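You operate a simulated robot arm through the tools that you are given. There is no shell and no other tool. Be economical: measure what you need, move in short steps, check, and stop when the job is done.

The job below is to be done with a simulated two-armed robot. You get a single attempt, and the scene is never put back.

## Task
Set the distributor block on the mat, hold it, screw on the inlet cap and tape the lagged pipe's seam.
Fine: cap tight; drop nothing. Set down upright: distributor block.

Only the result counts: the job must be done as asked and must still hold three seconds after the hand-in. Knocking over, shifting, dropping, spilling or breaking anything else fails it. Lids that push on must go on centred and level and be pressed home; caps that screw on are set level and turned clockwise until they are tight.

## Robot
Two 7-joint arms with fingered hands on one trunk, on a base that drives. Base frame: it is fixed to the floor where the robot stands at the start and does not move with it; the origin is under the middle of the robot, x ahead of it, y to its left, z up; the surface under the hand at the start is at about z = 0.85. Readings come in m, rad, newtons and seconds.
The left shoulder is at the start at [0.068, 0.185, 1.164], the right one opposite. With the tool pointing down near the work surface each hand reaches from about 0.1 to 0.84 m from the robot's upright axis, wherever it stands, measured 20 degrees to its own side. Places, roughly: grip mat top [0.9, 0.2, 0.9]; inlet cap (5x5x4 cm) [0.9, 0.1, 0.9]. Payload 4 kg a hand.
The TCP of each hand is the grasp point between the finger pads, 0.026 m short of the fingertips. In the tool frame z runs along the fingers and y along their closing line. Largest opening 0.132 m; the body of the gripper starts 0.073 m behind the TCP. The gripper is a hand of 3 fingers: y runs from the thumb to the fingers, the wrist lies at [0, 0, -0.224] in the tool frame, and closing takes about 1.5 s.
Orientation is that of the tool frame in the base frame, as a unit quaternion [w, x, y, z]. With the fingers straight down and closing along the base's y, the tool's x points along the base's -x, its y along +y and its z along -z.

## Interface
- The arms move only by the tool apply_moves. It takes "left_motion", "right_motion" or both (then of equal length, played together; a hand with none holds still); each is a list of rows, each a list of 6 numbers: the shift along the tool's x, y, z in m, then the turn, a rotation vector about the tool's x, y, z in rad. In form: [[x, y, z, rx, ry, rz], ...]. A call has 1 to 12 rows; each row shifts and turns the commanded pose from where the row before left it, along the tool's axes as they then stand. "left_fingers" and "right_fingers" are, for a hand that has rows, the finger opening in m, from 0 to 0.132, set as the call begins (left out, the last holds). A row lasts 0.2 s, in which the tool goes at most 0.05 m and 0.15 rad; a call with a longer step from one row to the next is refused whole, and so is a gripper value outside its range. A pose out of reach is approached as far as the arm can. The call stops where the force on the tool passes 40 N (or 10 N more than at its start, if that is more) or the arm is blocked; 0.2 s more then pass. Each finger travels about 0.072 m/s and halts on what it meets, pressing with about 33 N; the grip force reading is that of the motor and also rises with nothing between the fingers. The clock runs only during rows and for 0.2 s after the last one: add rows that do not move to give the fingers time. It gives the time, the measured TCP pose, the force on the tool (base axes), the opening and the grip force at its end, in the units of the frame above (readings bear some noise), with the torque about the TCP (base axes, N m) and any sound that the robot's microphone picked up, and new pictures: "show" is both (left out), scene, wrist or none (wrist: the cameras of the hands that moved).
- Cameras (640 x 400 px; columns grow to the right, rows downward): "scene" is now at [0.1769, 0.0076, 1.3781]; the picture's right is [0.09, -1.00, -0.02], its down [-0.69, -0.05, -0.72] and it looks along [0.72, 0.07, -0.69] (base axes); focal length 260 px, centre (320, 200). "left" rides on the left gripper at [-0.062, 0.003, -0.092] in its tool frame; the picture's right is [-0.05, -1.00, 0.00], its down [0.83, -0.04, -0.56] and it looks along [0.55, -0.03, 0.83] (tool axes); focal length 230 px, centre (320, 200). "right" rides on the right gripper at [0.062, 0.003, -0.092] in its tool frame; the picture's right is [-0.05, 1.00, 0.00], its down [-0.83, -0.04, -0.55] and it looks along [-0.55, -0.03, 0.83] (tool axes); focal length 230 px, centre (320, 200). There is no depth. A picture from a camera that has moved, and an enlarged one, comes with that camera's place and axes in the base frame and with its lens.
- slide_trunk(by): slides the trunk up (or, below 0, down) by that many m; the arms and the scene camera ride with it, the base frame stays. It gives what a move gives, with no picture.
- steer(legs): drives the robot by 1 to 6 legs, each [ahead, left, turn to the left] in m, m and rad, along the robot's own axes; the way and the turn of a leg run together, so that a leg with both is an arc; at most 1.5 m and 3.142 rad a leg. The arms and the cameras ride along, it lands a little off, and it stops where it bumps. It gives what a move gives, and a new picture of the scene camera.
- curl_fingers(finger1, finger2, thumb_bend, hand): sets how far each is bent, from 0 (flat) to 1 (curled in); at 0.3 the hand is open as for a grip, at 0.7 the pads meet at the TCP. One left out holds its place. A second passes; each finger stops where it meets its share of the squeeze, and holds until it gets a number again. A gripper value or a shape takes the hand back. It gives what a move gives, with no picture; readings hold the bend of each and the force on the fingers (four entries, about 0 where the hand has none), thumb and palm.
- set_grasp(shape, hand): the hand has 3 fingers and takes this shape, open, in about a second: jaw (thumb against the fingers, like two jaws); tri (thumb and two fingers); tip (a fingertip pinch); poke (one finger out to press); point (the index stretched); flat (the hand flat); cup (the hand cupped); fist (a fist). The gripper value then closes the fingers along that shape, each until it touches; the sizes above hold for jaw. It gives what a move gives, with no picture.
- turn_head(pan, tilt): turns the head with the scene camera to pan (to the left, within 1.501 rad either way) and tilt (down, from -0.506 to 1.204), counted from straight ahead of the robot. It gives what a move gives, and a new picture of the scene camera.
- inspect(camera, box): a new picture of the part [left, top, right, bottom] of that camera's present view, enlarged. The clock stands still meanwhile.
- hand_in(): hands the job in; it is judged then, once.

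Work in short steps. Places have to be worked out from the pictures, the camera data and where the tool is seen: move nearer, look again, correct. Check each grasp and each placing, and mend what went wrong. You have 120 turns and 260 pictures in all, those below and enlarged ones among them. Open the grippers and draw the arms clear of the work before you hand the job in, unless the task says otherwise.

The tools are called after ">>>" by a JSON object that holds its "name" and its "arguments". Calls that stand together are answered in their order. apply_moves: Moves the arms, as the interface text tells. Its arguments: {"type":"object","properties":{"left_motion":{"type":"array","items":{"type":"array","items":{"type":"number"}}},"left_fingers":{"type":"number"},"right_motion":{"type":"array","items":{"type":"array","items":{"type":"number"}}},"right_fingers":{"type":"number"},"show":{"type":"string","enum":["both","scene","wrist","none"]}},"required":[]} The other tools are called the same way: slide_trunk (by) slides the trunk up or down; set_grasp (shape, hand) gives the hand a shape; curl_fingers (finger1, finger2, thumb_bend, hand) moves the fingers one by one; steer (legs) drives the base; turn_head (pan, tilt) turns the head that bears the scene camera; inspect (camera, box) takes an enlarged picture of a part of a camera's view; hand_in () hands the job in.

At the start:

```text
time_s: 0.0
left_eef_pos: [0.4765, 0.3459, 1.1596]
left_tcp_rot: [0.0, 0.0, 1.0, 0.0]
left_contact_force: [0.8, 0.4, 0.5]
left_moment: [-0.04, -0.02, -0.01]
left_width: 0.1321
left_gripper_force: 0.1
left_shape: jaw
left_bend: [0.3, 0.3, 0.3]
left_finger forces: [0.0, 0.0, 0.1, 0.1, 0.0, 0.0]
right_eef_pos: [0.533, -0.1875, 1.1438]
right_tcp_rot: [0.0, 0.0, 1.0, 0.0]
right_contact_force: [0.9, -0.5, 0.3]
right_moment: [-0.01, 0.04, 0.06]
right_width: 0.1324
right_gripper_force: 0.0
right_shape: jaw
right_bend: [0.3, 0.3, 0.3]
right_finger forces: [0.0, 0.1, 0.0, 0.1, 0.0, 0.1]
trunk travel left (down, up): [-0.2, 0.262]
robot x, y, heading: [-0.0002, -0.0026, -0.002]
head pan, tilt: [0.087, 0.585]
```

scene: 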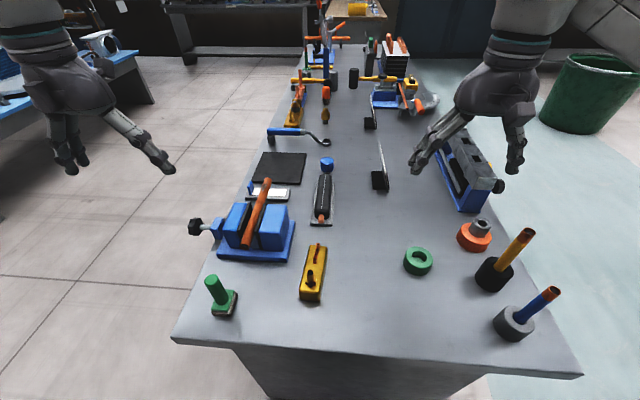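
right: 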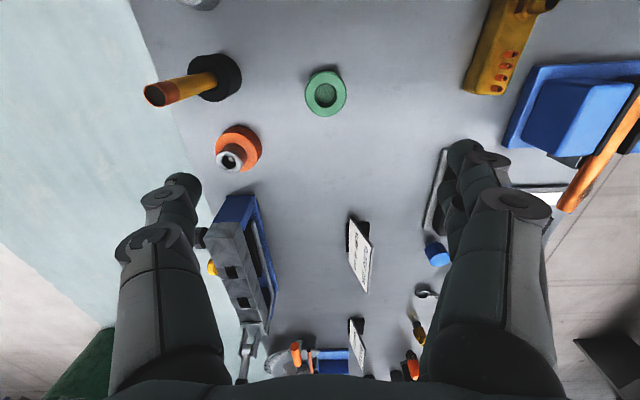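
left: 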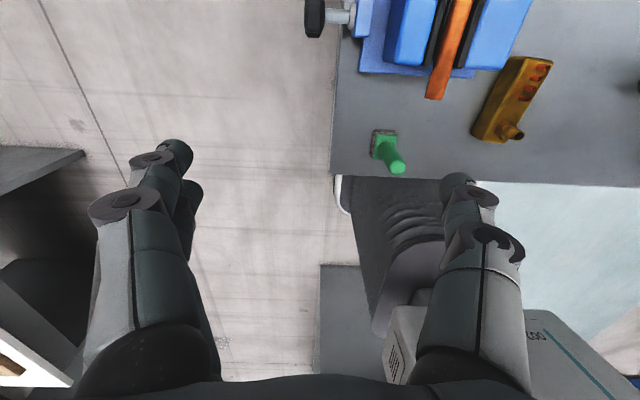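

I start by looking closer at the workbench to identify the objects.

>>> {"name": "inspect", "arguments": {"camera": "scene", "box": [170, 140, 350, 320]}}

>>> {"name": "inspect", "arguments": {"camera": "scene", "box": [360, 110, 580, 350]}}

>>> {"name": "inspect", "arguments": {"camera": "scene", "box": [240, 20, 440, 220]}}

```text
2.22 times, centred on (260, 230) of scene
camera zoom: at [0.1769, 0.0076, 1.3781], right [0.09, -1.0, -0.02], down [-0.69, -0.05, -0.72], along [0.72, 0.07, -0.69], focal length 578 px, centre (453, 133)
```

zoom: 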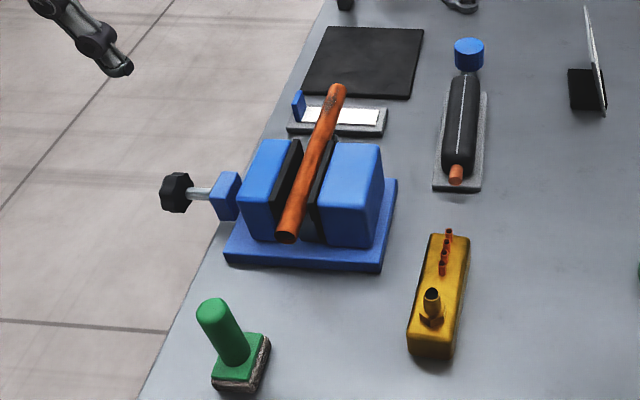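

```text
1.67 times, centred on (470, 230) of scene
camera zoom: at [0.1769, 0.0076, 1.3781], right [0.09, -1.0, -0.02], down [-0.69, -0.05, -0.72], along [0.72, 0.07, -0.69], focal length 434 px, centre (70, 150)
```

zoom: 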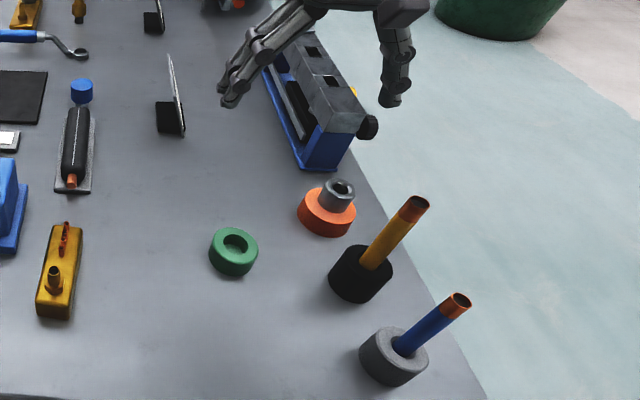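

```text
2.00 times, centred on (340, 120) of scene
camera zoom: at [0.1769, 0.0076, 1.3781], right [0.09, -1.0, -0.02], down [-0.69, -0.05, -0.72], along [0.72, 0.07, -0.69], focal length 520 px, centre (280, 360)
```

zoom: 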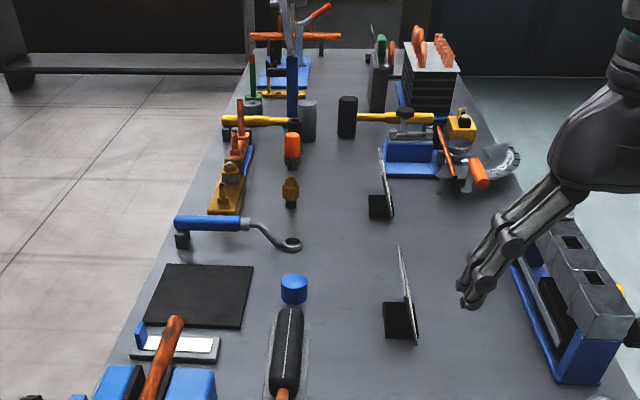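

There are cards with text visible to the right wrist camera; I read them and look at the candidate tape.

>>> {"name": "inspect", "arguments": {"camera": "right", "box": [330, 205, 390, 300]}}

>>> {"name": "inspect", "arguments": {"camera": "scene", "box": [240, 150, 340, 230]}}

>>> {"name": "inspect", "arguments": {"camera": "scene", "box": [285, 235, 345, 310]}}

>>> {"name": "inspect", "arguments": {"camera": "right", "box": [340, 310, 380, 380]}}

```text
4.21 times, centred on (360, 252) of right
camera zoom: at [0.4705, -0.1854, 1.2355], right [0.05, 1.0, 0.0], down [0.83, -0.04, 0.55], along [0.55, -0.03, -0.83], focal length 969 px, centre (152, -21)
```

zoom: 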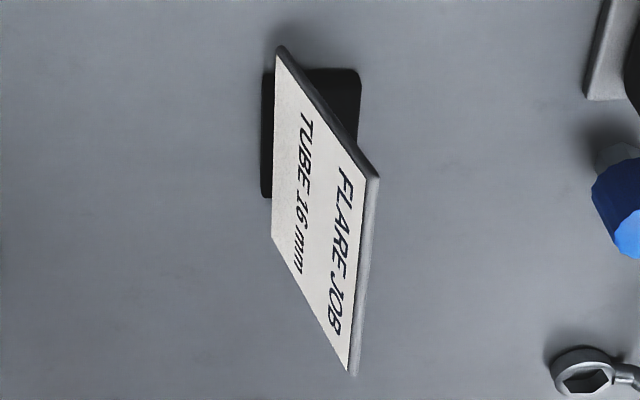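

```text
5.00 times, centred on (290, 190) of scene
camera zoom: at [0.1769, 0.0076, 1.3781], right [0.09, -1.0, -0.02], down [-0.69, -0.05, -0.72], along [0.72, 0.07, -0.69], focal length 1301 px, centre (470, 250)
```

zoom: 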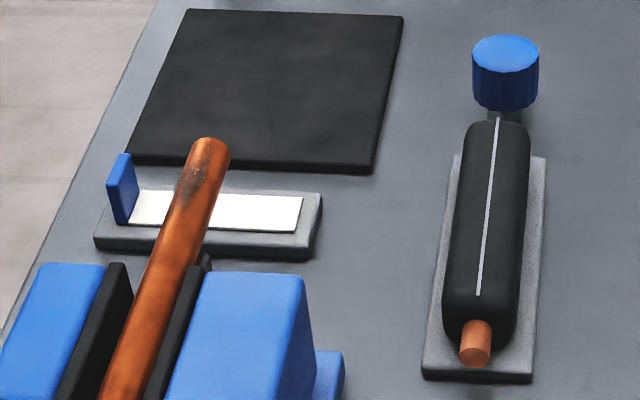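

```text
5.33 times, centred on (315, 272) of scene
camera zoom: at [0.1769, 0.0076, 1.3781], right [0.09, -1.0, -0.02], down [-0.69, -0.05, -0.72], along [0.72, 0.07, -0.69], focal length 1388 px, centre (347, -187)
```

zoom: 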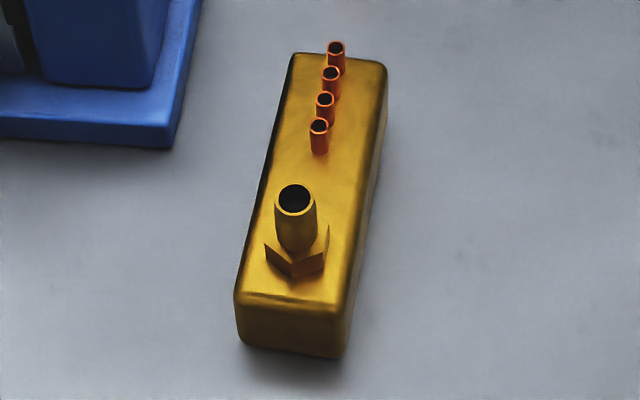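

```text
5.71 times, centred on (360, 345) of right
camera zoom: at [0.4705, -0.1854, 1.2355], right [0.05, 1.0, 0.0], down [0.83, -0.04, 0.55], along [0.55, -0.03, -0.83], focal length 1315 px, centre (91, -629)
```

zoom: 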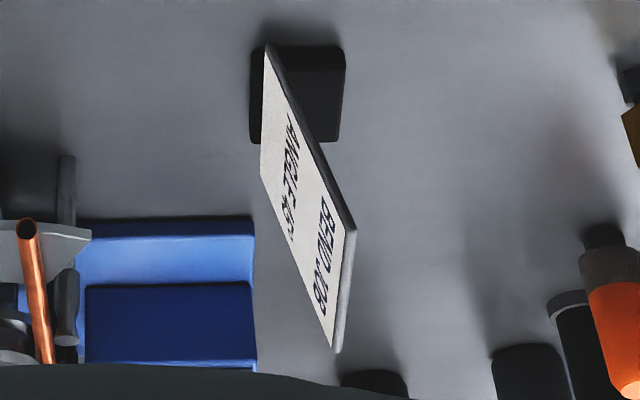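

The yellow manifold is the distributor block, the blue cylinder beyond the lagged pipe is the cap, and the white strip with the blue tab looks like the tape. Working from the left side of the bench looks best; I check that the aisle is free.

>>> {"name": "turn_head", "arguments": {"pan": 1.2, "tilt": 0.6}}

>>> {"name": "turn_head", "arguments": {"pan": 0.6, "tilt": 0.6}}

```text
time_s: 1.3
left_eef_pos: [0.4776, 0.3457, 1.1603]
left_tcp_rot: [0.0, 0.0, 1.0, 0.0]
left_contact_force: [0.1, 1.4, 0.7]
left_moment: [0.01, -0.03, 0.01]
left_width: 0.1318
left_gripper_force: 0.0
left_shape: jaw
left_bend: [0.3, 0.3, 0.3]
left_finger forces: [0.0, 0.0, 0.0, 0.1, 0.0, 0.1]
right_eef_pos: [0.532, -0.1866, 1.1432]
right_tcp_rot: [0.0, 0.0, 1.0, 0.0]
right_contact_force: [0.3, -0.4, 0.1]
right_moment: [0.03, 0.0, -0.03]
right_width: 0.132
right_gripper_force: 0.1
right_shape: jaw
right_bend: [0.3, 0.3, 0.3]
right_finger forces: [0.0, 0.0, 0.0, 0.1, 0.1, 0.0]
trunk travel left (down, up): [-0.2, 0.262]
robot x, y, heading: [0.0012, 0.0005, 0.002]
head pan, tilt: [1.201, 0.6]
camera scene: at [0.1211, 0.0823, 1.3867], right [0.92, -0.36, -0.16], down [-0.35, -0.53, -0.78], along [0.2, 0.77, -0.61], focal length 260 px, centre (320, 200)
```

scene: 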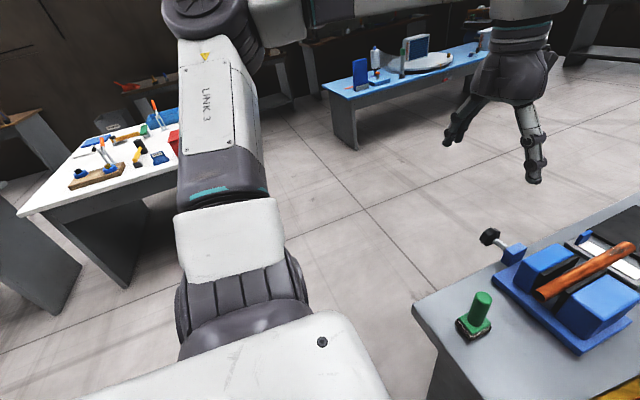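

```text
time_s: 2.3
left_eef_pos: [0.4764, 0.3466, 1.1597]
left_tcp_rot: [0.0, 0.0, 1.0, 0.0]
left_contact_force: [-0.1, 0.2, 0.2]
left_moment: [0.02, 0.02, -0.01]
left_width: 0.1318
left_gripper_force: 0.1
left_shape: jaw
left_bend: [0.3, 0.3, 0.3]
left_finger forces: [0.1, 0.0, 0.0, 0.0, 0.0, 0.0]
right_eef_pos: [0.5327, -0.1873, 1.1435]
right_tcp_rot: [0.0, 0.0, 1.0, 0.001]
right_contact_force: [0.3, -0.8, 0.0]
right_moment: [-0.01, 0.03, 0.03]
right_width: 0.1321
right_gripper_force: 0.2
right_shape: jaw
right_bend: [0.3, 0.3, 0.3]
right_finger forces: [0.0, 0.0, 0.0, 0.0, 0.0, 0.1]
trunk travel left (down, up): [-0.2, 0.262]
robot x, y, heading: [0.0041, 0.001, -0.002]
head pan, tilt: [0.6, 0.6]
camera scene: at [0.1613, 0.05, 1.3795], right [0.56, -0.82, -0.1], down [-0.6, -0.32, -0.73], along [0.57, 0.47, -0.68], focal length 260 px, centre (320, 200)
```

scene: 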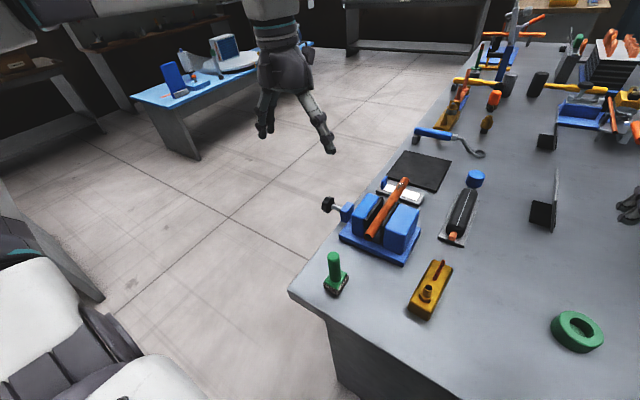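

The left aisle is free. I drive left, then ahead alongside the bench, and turn to face it.

>>> {"name": "steer", "arguments": {"legs": [[0, 0.8, 0], [0.6, 0, 0], [0, 0, -1.571]]}}

>>> {"name": "turn_head", "arguments": {"pan": 0.0, "tilt": 0.75}}

```text
time_s: 13.4
left_eef_pos: [0.9546, 0.3284, 1.1589]
left_tcp_rot: [0.0, 0.704, 0.71, 0.001]
left_contact_force: [0.9, 0.1, 0.0]
left_moment: [0.0, 0.03, 0.0]
left_width: 0.1319
left_gripper_force: 0.0
left_shape: jaw
left_bend: [0.3, 0.3, 0.3]
left_finger forces: [0.0, 0.1, 0.0, 0.0, 0.1, 0.1]
right_eef_pos: [0.4222, 0.27, 1.1432]
right_tcp_rot: [0.0, 0.704, 0.71, 0.0]
right_contact_force: [0.5, 0.5, 0.4]
right_moment: [-0.01, -0.04, 0.01]
right_width: 0.1319
right_gripper_force: 0.0
right_shape: jaw
right_bend: [0.3, 0.3, 0.3]
right_finger forces: [0.0, 0.1, 0.1, 0.1, 0.1, 0.0]
trunk travel left (down, up): [-0.2, 0.262]
robot x, y, heading: [0.6059, 0.8039, -1.569]
head pan, tilt: [0.6, 0.6]
camera scene: at [0.6574, 0.6421, 1.3795], right [-0.82, -0.56, -0.1], down [-0.32, 0.6, -0.73], along [0.47, -0.57, -0.68], focal length 260 px, centre (320, 200)
```

scene: 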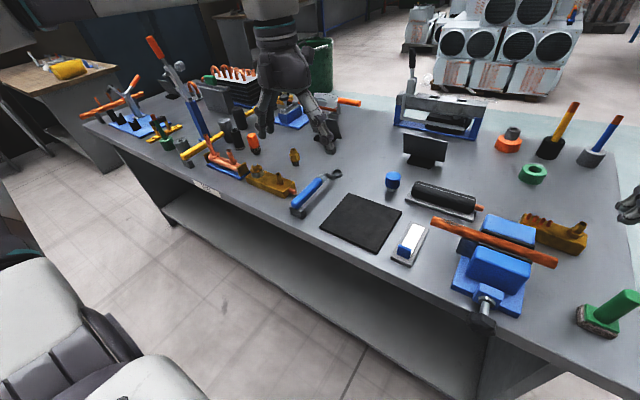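

```text
time_s: 14.4
left_eef_pos: [0.9549, 0.3281, 1.16]
left_tcp_rot: [0.0, 0.705, 0.709, 0.0]
left_contact_force: [-0.9, -0.5, 0.1]
left_moment: [0.03, -0.02, 0.02]
left_width: 0.1318
left_gripper_force: 0.1
left_shape: jaw
left_bend: [0.3, 0.3, 0.3]
left_finger forces: [0.0, 0.1, 0.0, 0.0, 0.0, 0.0]
right_eef_pos: [0.4223, 0.269, 1.1444]
right_tcp_rot: [0.0, 0.705, 0.71, 0.0]
right_contact_force: [0.1, 0.7, 0.5]
right_moment: [0.02, 0.0, 0.0]
right_width: 0.1319
right_gripper_force: 0.0
right_shape: jaw
right_bend: [0.3, 0.3, 0.3]
right_finger forces: [0.0, 0.0, 0.0, 0.0, 0.1, 0.1]
trunk travel left (down, up): [-0.2, 0.262]
robot x, y, heading: [0.6099, 0.8064, -1.566]
head pan, tilt: [0.0, 0.75]
camera scene: at [0.6076, 0.6343, 1.3651], right [-1.0, -0.01, 0.0], down [-0.01, 0.8, -0.6], along [0.0, -0.6, -0.8], focal length 260 px, centre (320, 200)
```

scene: 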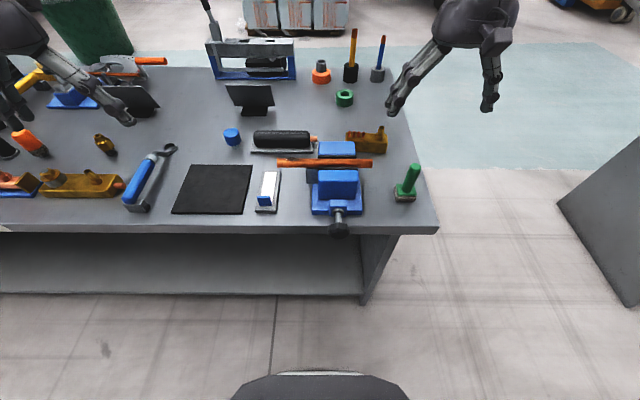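

I am facing the bench, whose edge lies at y≈0.33. I move closer by 0.12 m and look.

>>> {"name": "steer", "arguments": {"legs": [[0.12, 0, 0]]}}

>>> {"name": "turn_head", "arguments": {"pan": 0.0, "tilt": 0.9}}

>>> {"name": "inspect", "arguments": {"camera": "scene", "box": [170, 80, 330, 180]}}

>>> {"name": "inspect", "arguments": {"camera": "scene", "box": [290, 80, 450, 180]}}

```text
time_s: 15.7
left_eef_pos: [0.9528, 0.2069, 1.161]
left_tcp_rot: [-0.001, 0.707, 0.708, -0.001]
left_contact_force: [0.1, 0.9, -0.8]
left_moment: [0.01, -0.02, 0.04]
left_width: 0.132
left_gripper_force: 0.0
left_shape: jaw
left_bend: [0.3, 0.3, 0.3]
left_finger forces: [0.0, 0.0, 0.1, 0.0, 0.0, 0.0]
right_eef_pos: [0.4195, 0.15, 1.1455]
right_tcp_rot: [0.0, 0.706, 0.708, 0.0]
right_contact_force: [-0.5, 0.0, 1.0]
right_moment: [-0.01, 0.05, -0.01]
right_width: 0.132
right_gripper_force: 0.1
right_shape: jaw
right_bend: [0.3, 0.3, 0.3]
right_finger forces: [0.0, 0.0, 0.0, 0.0, 0.1, 0.1]
trunk travel left (down, up): [-0.2, 0.262]
robot x, y, heading: [0.6066, 0.6845, -1.568]
head pan, tilt: [0.0, 0.75]
camera scene: at [0.607, 0.5144, 1.3654], right [-1.0, 0.0, 0.0], down [0.0, 0.8, -0.6], along [0.0, -0.6, -0.8], focal length 260 px, centre (320, 200)
```

scene: 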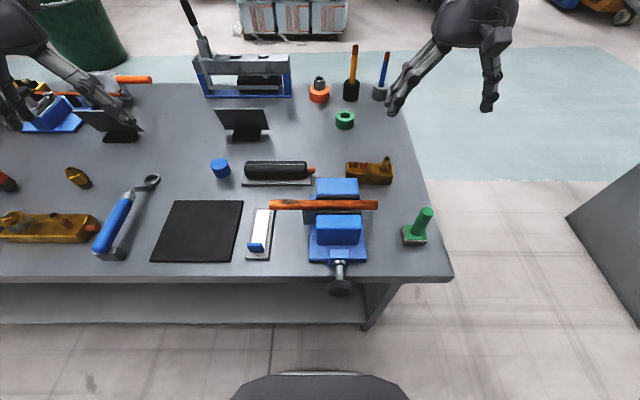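

```text
time_s: 16.4
left_eef_pos: [0.9534, 0.2064, 1.1603]
left_tcp_rot: [0.0, 0.707, 0.707, 0.0]
left_contact_force: [-0.6, -0.7, -0.6]
left_moment: [0.02, -0.01, -0.01]
left_width: 0.1316
left_gripper_force: 0.1
left_shape: jaw
left_bend: [0.3, 0.3, 0.3]
left_finger forces: [0.0, 0.0, 0.0, 0.0, 0.1, 0.0]
right_eef_pos: [0.4191, 0.1488, 1.1434]
right_tcp_rot: [-0.001, 0.707, 0.707, -0.001]
right_contact_force: [0.2, 0.2, 0.0]
right_moment: [0.02, -0.02, 0.01]
right_width: 0.1318
right_gripper_force: 0.0
right_shape: jaw
right_bend: [0.3, 0.3, 0.3]
right_finger forces: [0.0, 0.1, 0.0, 0.0, 0.0, 0.0]
trunk travel left (down, up): [-0.2, 0.262]
robot x, y, heading: [0.6084, 0.6833, -1.569]
head pan, tilt: [0.0, 0.901]
camera scene: at [0.607, 0.5223, 1.3545], right [-1.0, 0.0, 0.0], down [0.0, 0.88, -0.47], along [0.0, -0.47, -0.88], focal length 260 px, centre (320, 200)
```

scene: 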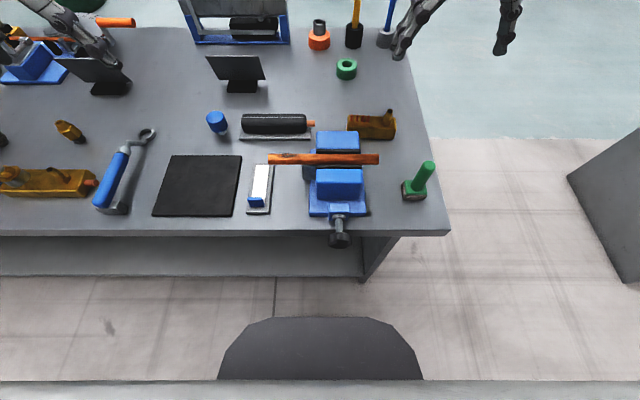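

```text
4.00 times, centred on (250, 130) of scene
camera zoom: at [0.607, 0.5223, 1.3545], right [-1.0, 0.0, 0.0], down [0.0, 0.88, -0.47], along [0.0, -0.47, -0.88], focal length 1041 px, centre (600, 480)
```

zoom: 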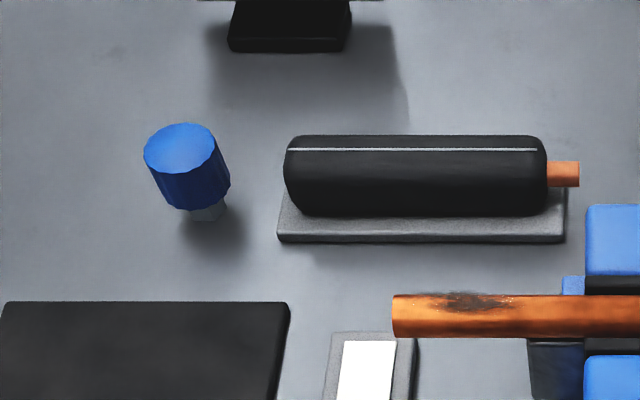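

```text
4.00 times, centred on (370, 130) of scene
camera zoom: at [0.607, 0.5223, 1.3545], right [-1.0, 0.0, 0.0], down [0.0, 0.88, -0.47], along [0.0, -0.47, -0.88], focal length 1041 px, centre (120, 480)
```

zoom: 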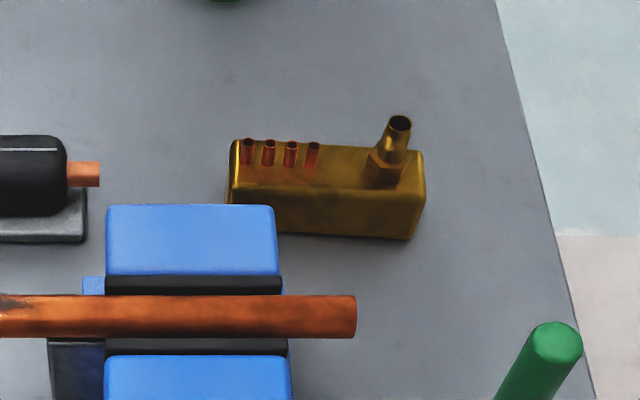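

The block spans about x 0.425–0.537, y≈0.06, top z≈0.89; inlet at low x, red tubes at high x. I move the right hand out of the way while turning the left hand so it closes across the block.

>>> {"name": "apply_moves", "arguments": {"left_motion": [[0, 0, 0, 0, 0, -0.143], [0, 0, 0, 0, 0, -0.143], [0, 0, 0, 0, 0, -0.143], [0, 0, 0, 0, 0, -0.143], [0, 0, 0, 0, 0, -0.143], [0, 0, 0, 0, 0, -0.143], [0, 0, 0, 0, 0, -0.143], [0, 0, 0, 0, 0, -0.143], [0, 0, 0, 0, 0, -0.143], [0, 0, 0, 0, 0, -0.143], [0, 0, 0, 0, 0, -0.141]], "right_motion": [[0.03, -0.03, -0.02, 0, 0, 0], [0.03, -0.03, -0.02, 0, 0, 0], [0.03, -0.03, -0.02, 0, 0, 0], [0.03, -0.03, -0.02, 0, 0, 0], [0.03, -0.02, -0.02, 0, 0, 0], [0, 0, 0, 0, 0, 0], [0, 0, 0, 0, 0, 0], [0, 0, 0, 0, 0, 0], [0, 0, 0, 0, 0, 0], [0, 0, 0, 0, 0, 0], [0, 0, 0, 0, 0, 0]], "show": "scene"}}

```text
time_s: 18.8
left_eef_pos: [0.9528, 0.2069, 1.1606]
left_tcp_rot: [0.0, -0.002, 1.0, 0.0]
left_contact_force: [-1.0, 0.1, -0.5]
left_moment: [0.0, 0.0, 0.03]
left_width: 0.1319
left_gripper_force: 0.1
left_shape: jaw
left_bend: [0.3, 0.3, 0.3]
left_finger forces: [0.1, 0.0, 0.0, 0.1, 0.0, 0.0]
right_eef_pos: [0.28, 0.2987, 1.244]
right_tcp_rot: [0.0, 0.706, 0.708, -0.001]
right_contact_force: [-0.2, -0.6, 0.3]
right_moment: [0.0, 0.03, 0.01]
right_width: 0.1321
right_gripper_force: 0.0
right_shape: jaw
right_bend: [0.3, 0.3, 0.3]
right_finger forces: [0.0, 0.0, 0.1, 0.0, 0.0, 0.1]
trunk travel left (down, up): [-0.2, 0.262]
robot x, y, heading: [0.6048, 0.6829, -1.575]
head pan, tilt: [0.0, 0.901]
camera scene: at [0.6069, 0.5234, 1.3547], right [-1.0, 0.0, 0.0], down [0.0, 0.88, -0.47], along [0.0, -0.47, -0.88], focal length 260 px, centre (320, 200)
```

scene: 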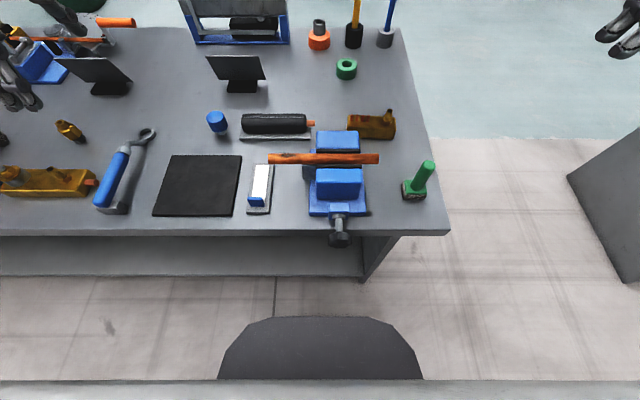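

Rotation works. Now the left hand glides over toward the block, staying at z≈1.12.

>>> {"name": "apply_moves", "arguments": {"left_motion": [[0.0448, -0.0146, 0.004, 0, 0, 0], [0.0448, -0.0146, 0.004, 0, 0, 0], [0.0448, -0.0146, 0.004, 0, 0, 0], [0.0448, -0.0146, 0.004, 0, 0, 0], [0.0448, -0.0146, 0.004, 0, 0, 0], [0.0448, -0.0146, 0.004, 0, 0, 0], [0.0448, -0.0146, 0.004, 0, 0, 0], [0.0448, -0.0146, 0.004, 0, 0, 0], [0.0448, -0.0146, 0.004, 0, 0, 0], [0.0448, -0.0146, 0.004, 0, 0, 0]], "left_fingers": 0.09}}

```text
time_s: 21.0
left_eef_pos: [0.7209, 0.1328, 1.1329]
left_tcp_rot: [0.0, -0.001, 1.0, 0.0]
left_contact_force: [0.6, -0.5, 0.5]
left_moment: [0.0, -0.03, -0.02]
left_width: 0.0904
left_gripper_force: 0.0
left_shape: jaw
left_bend: [0.68, 0.68, 0.65]
left_finger forces: [0.0, 0.1, 0.0, 0.1, 0.1, 0.0]
left hand out of reach, approached as far as the arm can: row 6, 7, 8, 9, 10
right_eef_pos: [0.2792, 0.2997, 1.2448]
right_tcp_rot: [0.001, 0.707, 0.708, 0.001]
right_contact_force: [0.9, 0.1, -0.4]
right_moment: [0.01, -0.02, -0.01]
right_width: 0.1317
right_gripper_force: 0.0
right_shape: jaw
right_bend: [0.3, 0.3, 0.3]
right_finger forces: [0.0, 0.0, 0.0, 0.1, 0.0, 0.0]
trunk travel left (down, up): [-0.2, 0.262]
robot x, y, heading: [0.6079, 0.6824, -1.568]
head pan, tilt: [0.0, 0.901]
camera scene: at [0.6067, 0.5233, 1.3547], right [-1.0, 0.0, 0.0], down [0.0, 0.88, -0.47], along [0.0, -0.47, -0.88], focal length 260 px, centre (320, 200)
camera left: at [0.7824, 0.1362, 1.227], right [0.05, -1.0, 0.0], down [-0.83, -0.04, 0.56], along [-0.55, -0.03, -0.83], focal length 230 px, centre (320, 200)
```

scene: 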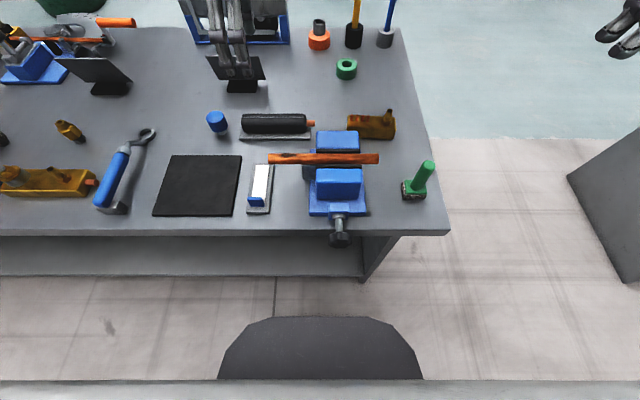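
left: 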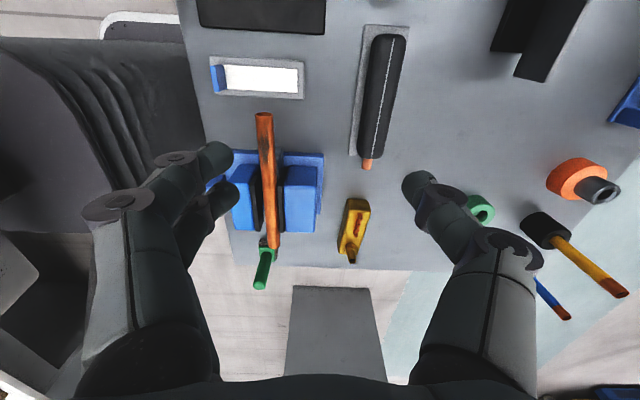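

The left arm cannot cross that far with this wrist turn; I shift the whole robot 0.21 m toward -x, which brings the hand over the block.

>>> {"name": "steer", "arguments": {"legs": [[0, -0.21, 0]]}}

>>> {"name": "apply_moves", "arguments": {"left_motion": [[0, 0, 0, 0, 0, 0]], "show": "wrist"}}

```text
time_s: 22.6
left_eef_pos: [0.5144, 0.1321, 1.1326]
left_tcp_rot: [0.0, -0.001, 1.0, 0.0]
left_contact_force: [0.9, 0.7, 0.0]
left_moment: [0.02, 0.04, 0.03]
left_width: 0.0905
left_gripper_force: 0.0
left_shape: jaw
left_bend: [0.68, 0.68, 0.65]
left_finger forces: [0.0, 0.1, 0.0, 0.1, 0.0, 0.0]
right_eef_pos: [0.0729, 0.2989, 1.2435]
right_tcp_rot: [-0.001, 0.706, 0.708, 0.0]
right_contact_force: [-1.3, 0.8, -0.7]
right_moment: [-0.01, -0.02, -0.02]
right_width: 0.1318
right_gripper_force: 0.0
right_shape: jaw
right_bend: [0.3, 0.3, 0.3]
right_finger forces: [0.0, 0.1, 0.0, 0.0, 0.1, 0.1]
trunk travel left (down, up): [-0.2, 0.262]
robot x, y, heading: [0.4003, 0.6793, -1.566]
head pan, tilt: [0.0, 0.901]
camera scene: at [0.3999, 0.5229, 1.3547], right [-1.0, 0.0, 0.0], down [0.0, 0.88, -0.47], along [0.0, -0.47, -0.88], focal length 260 px, centre (320, 200)
```

scene: 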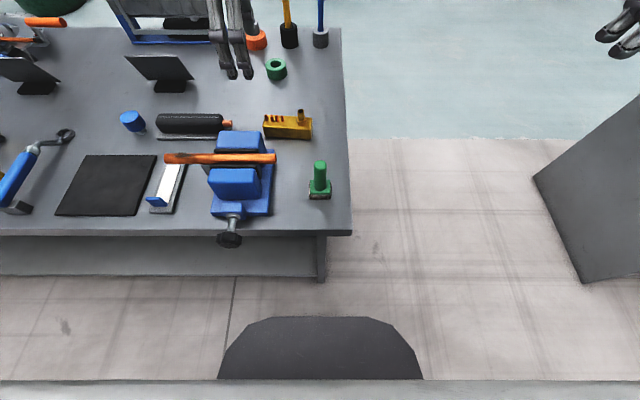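

```text
time_s: 23.0
left_eef_pos: [0.5169, 0.1322, 1.1331]
left_tcp_rot: [-0.001, -0.003, 1.0, 0.0]
left_contact_force: [0.0, 0.3, 0.5]
left_moment: [0.04, 0.0, 0.02]
left_width: 0.0904
left_gripper_force: 0.1
left_shape: jaw
left_bend: [0.68, 0.68, 0.65]
left_finger forces: [0.1, 0.0, 0.1, 0.0, 0.0, 0.0]
right_eef_pos: [0.0739, 0.2983, 1.244]
right_tcp_rot: [-0.001, 0.706, 0.708, 0.0]
right_contact_force: [0.3, 0.1, 0.2]
right_moment: [-0.01, 0.0, -0.01]
right_width: 0.1317
right_gripper_force: 0.1
right_shape: jaw
right_bend: [0.3, 0.3, 0.3]
right_finger forces: [0.1, 0.0, 0.0, 0.0, 0.0, 0.0]
trunk travel left (down, up): [-0.2, 0.262]
robot x, y, heading: [0.4013, 0.6823, -1.568]
head pan, tilt: [0.0, 0.901]
camera left: at [0.578, 0.136, 1.2267], right [0.06, -1.0, 0.0], down [-0.83, -0.05, 0.56], along [-0.56, -0.03, -0.83], focal length 230 px, centre (320, 200)
```

left: 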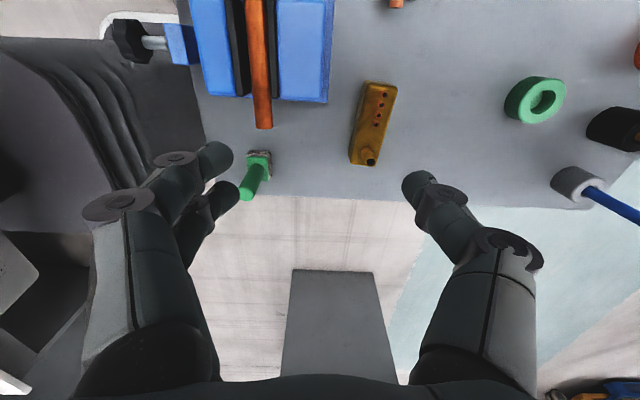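

From the wrist camera the block centre is (0.489, 0.055), turned about −0.045 rad. I bring the left hand over its tube end at z≈1.0, opening 0.08.

>>> {"name": "apply_moves", "arguments": {"left_motion": [[0.001, -0.026, 0.02, 0, 0, 0.015], [0.001, -0.026, 0.02, 0, 0, 0.015], [0.001, -0.025, 0.02, 0, 0, 0.015], [0.001, 0, 0.035, 0, 0, 0], [0.001, 0, 0.035, 0, 0, 0], [0, 0, 0, 0, 0, 0]], "left_fingers": 0.08}}

```text
time_s: 24.4
left_eef_pos: [0.5492, 0.0852, 1.0323]
left_tcp_rot: [0.0, 0.021, 1.0, 0.0]
left_contact_force: [-0.3, -0.6, 0.1]
left_moment: [-0.01, 0.04, 0.01]
left_width: 0.0804
left_gripper_force: 0.0
left_shape: jaw
left_bend: [0.71, 0.71, 0.71]
left_finger forces: [0.1, 0.0, 0.1, 0.0, 0.1, 0.0]
left hand out of reach, approached as far as the arm can: row 1, 2, 3
right_eef_pos: [0.0725, 0.2985, 1.2443]
right_tcp_rot: [0.0, 0.706, 0.709, 0.0]
right_contact_force: [-0.3, -0.4, 0.3]
right_moment: [-0.02, 0.01, 0.0]
right_width: 0.132
right_gripper_force: 0.0
right_shape: jaw
right_bend: [0.3, 0.3, 0.3]
right_finger forces: [0.0, 0.1, 0.1, 0.1, 0.1, 0.0]
trunk travel left (down, up): [-0.2, 0.262]
robot x, y, heading: [0.3988, 0.6812, -1.571]
head pan, tilt: [0.0, 0.901]
camera scene: at [0.3999, 0.5229, 1.3547], right [-1.0, 0.0, 0.0], down [0.0, 0.88, -0.47], along [0.0, -0.47, -0.88], focal length 260 px, centre (320, 200)
camera left: at [0.6108, 0.0857, 1.1262], right [0.01, -1.0, 0.0], down [-0.83, -0.01, 0.56], along [-0.56, -0.01, -0.83], focal length 230 px, centre (320, 200)
```

scene: 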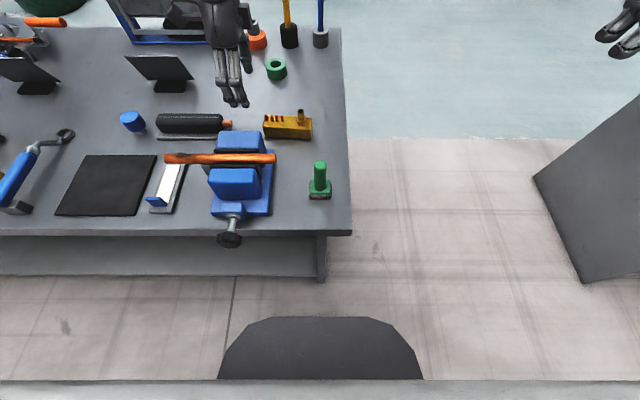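
left: 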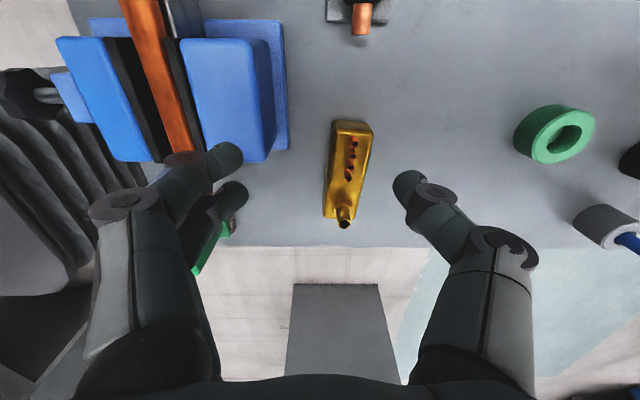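

The arm is still at its limit there; I raise the hand, shift the base a further 0.15 m toward −x, and come back from the comfortable side.

>>> {"name": "apply_moves", "arguments": {"left_motion": [[0, 0, -0.04, 0, 0, 0], [0, 0, -0.04, 0, 0, 0]], "show": "none"}}

>>> {"name": "steer", "arguments": {"legs": [[0, -0.17, 0]]}}

```text
time_s: 25.0
left_eef_pos: [0.5489, 0.0826, 1.11]
left_tcp_rot: [0.001, 0.022, 1.0, 0.0]
left_contact_force: [-0.5, 0.2, -0.5]
left_moment: [-0.03, -0.03, 0.03]
left_width: 0.0805
left_gripper_force: 0.1
left_shape: jaw
left_bend: [0.71, 0.71, 0.71]
left_finger forces: [0.0, 0.1, 0.0, 0.0, 0.0, 0.0]
right_eef_pos: [0.0721, 0.2981, 1.2441]
right_tcp_rot: [0.0, 0.706, 0.708, 0.0]
right_contact_force: [0.2, 0.5, 0.7]
right_moment: [0.01, 0.0, 0.02]
right_width: 0.1317
right_gripper_force: 0.0
right_shape: jaw
right_bend: [0.3, 0.3, 0.3]
right_finger forces: [0.1, 0.0, 0.0, 0.1, 0.0, 0.0]
trunk travel left (down, up): [-0.2, 0.262]
robot x, y, heading: [0.3978, 0.6818, -1.569]
head pan, tilt: [0.0, 0.901]
```

```text
time_s: 26.5
left_eef_pos: [0.3803, 0.0823, 1.1106]
left_tcp_rot: [0.0, 0.021, 1.0, -0.001]
left_contact_force: [-0.4, 0.3, -0.1]
left_moment: [-0.03, -0.02, -0.01]
left_width: 0.0806
left_gripper_force: 0.1
left_shape: jaw
left_bend: [0.71, 0.71, 0.71]
left_finger forces: [0.0, 0.0, 0.0, 0.0, 0.0, 0.0]
right_eef_pos: [-0.0963, 0.299, 1.2447]
right_tcp_rot: [-0.001, 0.706, 0.708, -0.001]
right_contact_force: [-0.1, 0.4, 0.5]
right_moment: [0.01, 0.01, -0.01]
right_width: 0.1319
right_gripper_force: 0.1
right_shape: jaw
right_bend: [0.3, 0.3, 0.3]
right_finger forces: [0.1, 0.0, 0.0, 0.0, 0.1, 0.0]
trunk travel left (down, up): [-0.2, 0.262]
robot x, y, heading: [0.2298, 0.6819, -1.575]
head pan, tilt: [0.0, 0.901]
camera scene: at [0.2308, 0.5226, 1.3547], right [-1.0, 0.0, 0.0], down [0.0, 0.88, -0.47], along [0.0, -0.47, -0.88], focal length 260 px, centre (320, 200)
```

scene: 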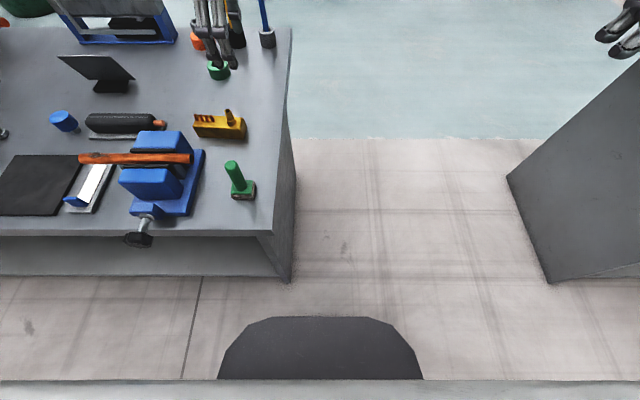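

Now I move the hand to x≈0.512, y≈0.055 above the tube end.

>>> {"name": "apply_moves", "arguments": {"left_motion": [[-0.044, -0.009, 0, 0, 0, 0], [-0.044, -0.009, 0, 0, 0, 0], [-0.044, -0.009, 0, 0, 0, 0], [0, 0, 0.03, 0, 0, 0], [0, 0, 0.03, 0, 0, 0], [0, 0, 0, 0, 0, 0]]}}

```text
time_s: 27.9
left_eef_pos: [0.5093, 0.0495, 1.0527]
left_tcp_rot: [0.0, 0.022, 1.0, -0.001]
left_contact_force: [0.7, 0.1, 0.1]
left_moment: [-0.01, -0.03, 0.0]
left_width: 0.0804
left_gripper_force: 0.1
left_shape: jaw
left_bend: [0.71, 0.71, 0.71]
left_finger forces: [0.1, 0.0, 0.0, 0.1, 0.0, 0.0]
right_eef_pos: [-0.0971, 0.3001, 1.2439]
right_tcp_rot: [0.001, 0.706, 0.708, 0.0]
right_contact_force: [-0.6, 0.5, 0.0]
right_moment: [-0.02, 0.01, 0.01]
right_width: 0.1318
right_gripper_force: 0.0
right_shape: jaw
right_bend: [0.3, 0.3, 0.3]
right_finger forces: [0.0, 0.0, 0.1, 0.0, 0.1, 0.1]
trunk travel left (down, up): [-0.2, 0.262]
robot x, y, heading: [0.2269, 0.6845, -1.567]
head pan, tilt: [0.0, 0.901]
camera scene: at [0.2306, 0.523, 1.3548], right [-1.0, 0.0, 0.0], down [0.0, 0.88, -0.47], along [0.0, -0.47, -0.88], focal length 260 px, centre (320, 200)
camera left: at [0.5706, 0.0503, 1.1454], right [0.01, -1.0, 0.0], down [-0.83, -0.01, 0.56], along [-0.56, -0.01, -0.83], focal length 230 px, centre (320, 200)
```

scene: 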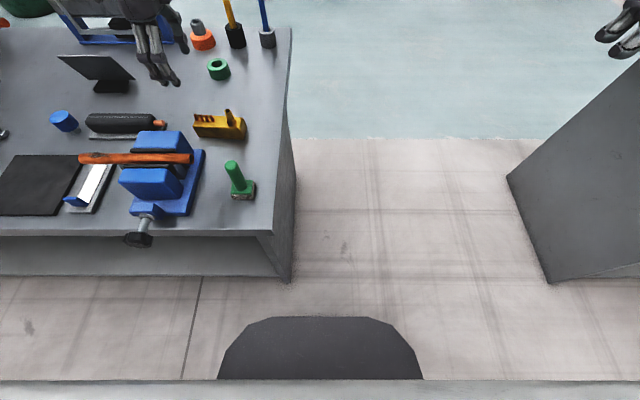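
left: 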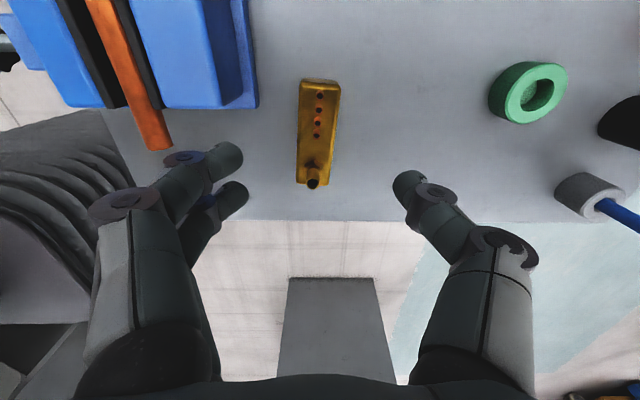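

The wrist view puts the block at x 0.425–0.54, y≈0.052, with the vise close on the +y side. I grip at mid-block (x≈0.49) to clear the vise, align the yaw a bit, and go down in stages.

>>> {"name": "apply_moves", "arguments": {"left_motion": [[0.01, 0.002, 0, 0, 0, 0.02], [0.01, 0.002, 0, 0, 0, 0.02], [0, 0, 0.035, 0, 0, 0], [0, 0, 0.035, 0, 0, 0], [0, 0, 0.02, 0, 0, 0], [0, 0, 0, 0, 0, 0]], "left_fingers": 0.07}}

>>> {"name": "inspect", "arguments": {"camera": "scene", "box": [120, 60, 280, 160]}}

```text
time_s: 29.3
left_eef_pos: [0.4892, 0.0576, 0.9618]
left_tcp_rot: [0.0, 0.041, 0.999, 0.0]
left_contact_force: [-0.7, 0.6, -0.9]
left_moment: [0.0, 0.01, 0.0]
left_width: 0.0707
left_gripper_force: 0.1
left_shape: jaw
left_bend: [0.72, 0.72, 0.7]
left_finger forces: [0.1, 0.0, 0.0, 0.1, 0.0, 0.0]
right_eef_pos: [-0.0973, 0.2979, 1.2449]
right_tcp_rot: [0.0, 0.706, 0.708, 0.0]
right_contact_force: [-0.2, -0.2, -0.1]
right_moment: [0.01, -0.03, -0.03]
right_width: 0.1319
right_gripper_force: 0.0
right_shape: jaw
right_bend: [0.3, 0.3, 0.3]
right_finger forces: [0.0, 0.0, 0.1, 0.0, 0.0, 0.1]
trunk travel left (down, up): [-0.2, 0.262]
robot x, y, heading: [0.229, 0.6818, -1.57]
head pan, tilt: [0.0, 0.901]
camera scene: at [0.2302, 0.5226, 1.3547], right [-1.0, 0.0, 0.0], down [0.0, 0.88, -0.47], along [0.0, -0.47, -0.88], focal length 260 px, centre (320, 200)
camera left: at [0.5522, 0.055, 1.0561], right [-0.03, -1.0, 0.0], down [-0.83, 0.03, 0.56], along [-0.56, 0.02, -0.83], focal length 230 px, centre (320, 200)
```

scene: 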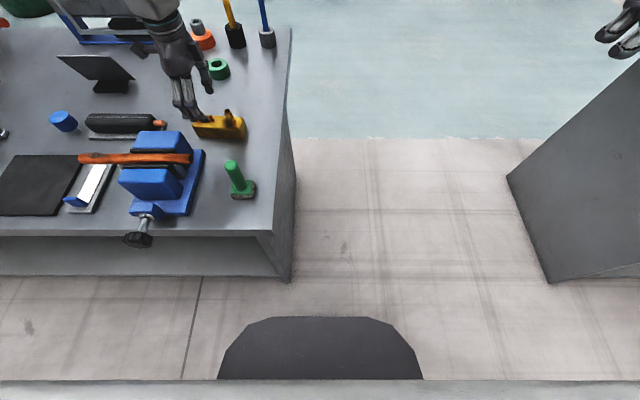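
left: 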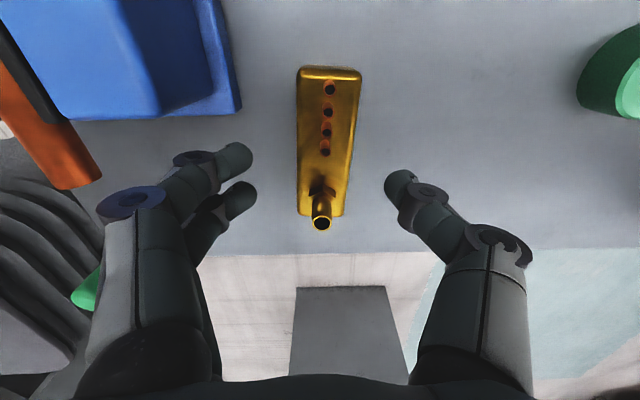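

```text
4.00 times, centred on (200, 110) of scene
camera zoom: at [0.2302, 0.5226, 1.3547], right [-1.0, 0.0, 0.0], down [0.0, 0.88, -0.47], along [0.0, -0.47, -0.88], focal length 1041 px, centre (800, 560)
```

zoom: 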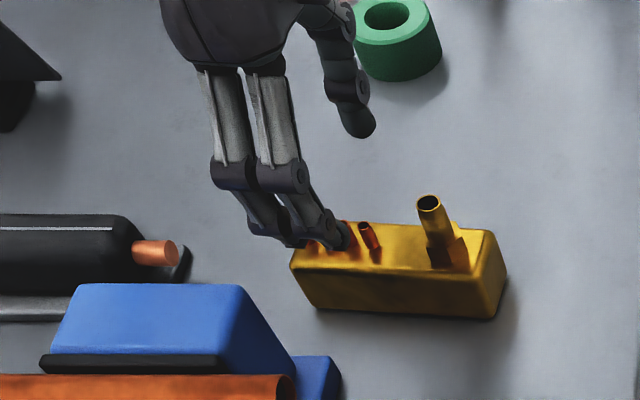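

Block centre is at y≈0.052, so I correct −0.006 in y and descend to z≈0.885.

>>> {"name": "apply_moves", "arguments": {"left_motion": [[0, -0.006, 0.01, 0, 0, 0], [0, 0, 0.03, 0, 0, 0], [0, 0, 0.02, 0, 0, 0], [0, 0, 0.015, 0, 0, 0], [0, 0, 0, 0, 0, 0]], "show": "wrist"}}

>>> {"name": "inspect", "arguments": {"camera": "scene", "box": [140, 80, 260, 160]}}

```text
time_s: 30.5
left_eef_pos: [0.4914, 0.0495, 0.8855]
left_tcp_rot: [0.0, 0.042, 0.999, -0.001]
left_contact_force: [0.4, 0.0, -0.3]
left_moment: [0.0, -0.03, 0.04]
left_width: 0.0708
left_gripper_force: 0.1
left_shape: jaw
left_bend: [0.72, 0.72, 0.7]
left_finger forces: [0.0, 0.1, 0.0, 0.0, 0.1, 0.0]
right_eef_pos: [-0.0964, 0.2974, 1.2437]
right_tcp_rot: [0.001, 0.706, 0.708, 0.001]
right_contact_force: [-0.2, 0.0, 0.8]
right_moment: [0.01, 0.0, -0.02]
right_width: 0.1318
right_gripper_force: 0.1
right_shape: jaw
right_bend: [0.3, 0.3, 0.3]
right_finger forces: [0.1, 0.0, 0.0, 0.0, 0.0, 0.0]
trunk travel left (down, up): [-0.2, 0.262]
robot x, y, heading: [0.2307, 0.6828, -1.569]
head pan, tilt: [0.0, 0.901]
camera left: at [0.5524, 0.0472, 0.9794], right [-0.03, -1.0, 0.0], down [-0.83, 0.03, 0.56], along [-0.56, 0.02, -0.83], focal length 230 px, centre (320, 200)
```

left: 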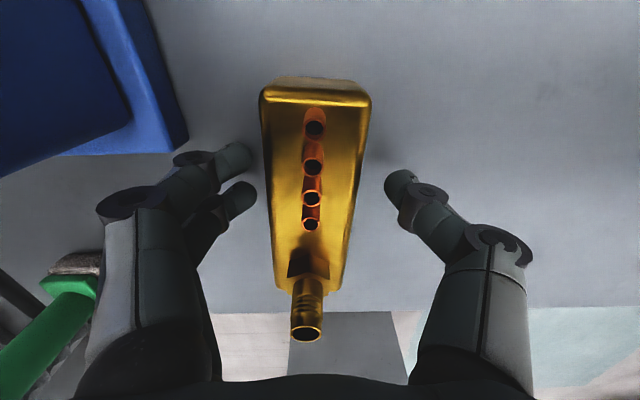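

```text
5.00 times, centred on (200, 120) of scene
camera zoom: at [0.2301, 0.5228, 1.3547], right [-1.0, 0.0, 0.0], down [0.0, 0.88, -0.47], along [0.0, -0.47, -0.88], focal length 1301 px, centre (920, 600)
```

zoom: 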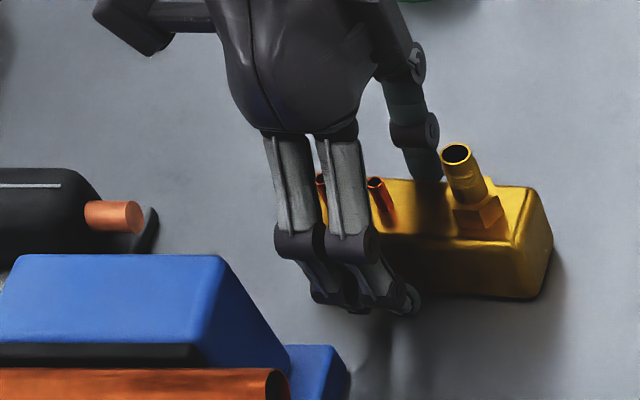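

Fingers straddle the block well; a 3 mm centring shift, then close.

>>> {"name": "apply_moves", "arguments": {"left_motion": [[0, 0.003, 0.003, 0, 0, 0]], "show": "none"}}

>>> {"name": "apply_moves", "arguments": {"left_motion": [[0, 0, 0, 0, 0, 0], [0, 0, 0, 0, 0, 0], [0, 0, 0, 0, 0, 0], [0, 0, 0, 0, 0, 0], [0, 0, 0, 0, 0, 0]], "left_fingers": 0.02, "show": "wrist"}}

```text
time_s: 30.9
left_eef_pos: [0.4912, 0.0525, 0.8826]
left_tcp_rot: [0.0, 0.041, 0.999, 0.001]
left_contact_force: [-0.1, 1.1, -0.1]
left_moment: [0.01, 0.0, 0.02]
left_width: 0.0707
left_gripper_force: 0.0
left_shape: jaw
left_bend: [0.72, 0.72, 0.7]
left_finger forces: [0.0, 0.1, 0.0, 0.0, 0.0, 0.1]
right_eef_pos: [-0.0966, 0.2999, 1.2453]
right_tcp_rot: [0.0, 0.706, 0.708, 0.0]
right_contact_force: [-0.3, -0.3, -0.2]
right_moment: [0.0, 0.02, -0.02]
right_width: 0.1318
right_gripper_force: 0.1
right_shape: jaw
right_bend: [0.3, 0.3, 0.3]
right_finger forces: [0.0, 0.0, 0.0, 0.0, 0.1, 0.0]
trunk travel left (down, up): [-0.2, 0.262]
robot x, y, heading: [0.228, 0.6853, -1.57]
head pan, tilt: [0.0, 0.901]
```

```text
time_s: 32.1
left_eef_pos: [0.4912, 0.053, 0.8823]
left_tcp_rot: [0.001, 0.042, 0.999, 0.0]
left_contact_force: [-0.6, 1.4, 0.4]
left_moment: [0.04, 0.0, -0.01]
left_width: 0.0373
left_gripper_force: 32.6
left_shape: jaw
left_bend: [0.73, 0.73, 0.7]
left_finger forces: [15.3, 15.2, 0.0, 0.0, 29.7, 0.1]
right_eef_pos: [-0.0972, 0.2975, 1.2442]
right_tcp_rot: [0.0, 0.706, 0.708, 0.0]
right_contact_force: [0.1, -0.2, -0.7]
right_moment: [0.0, 0.0, -0.02]
right_width: 0.1316
right_gripper_force: 0.0
right_shape: jaw
right_bend: [0.3, 0.3, 0.3]
right_finger forces: [0.0, 0.1, 0.1, 0.0, 0.0, 0.0]
trunk travel left (down, up): [-0.2, 0.262]
robot x, y, heading: [0.2281, 0.6839, -1.571]
head pan, tilt: [0.0, 0.901]
camera left: at [0.5524, 0.0505, 0.9759], right [-0.03, -1.0, 0.0], down [-0.83, 0.03, 0.56], along [-0.56, 0.02, -0.83], focal length 230 px, centre (320, 200)
```

left: 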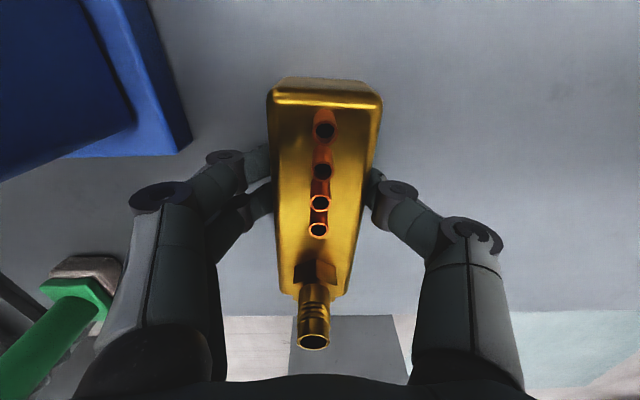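

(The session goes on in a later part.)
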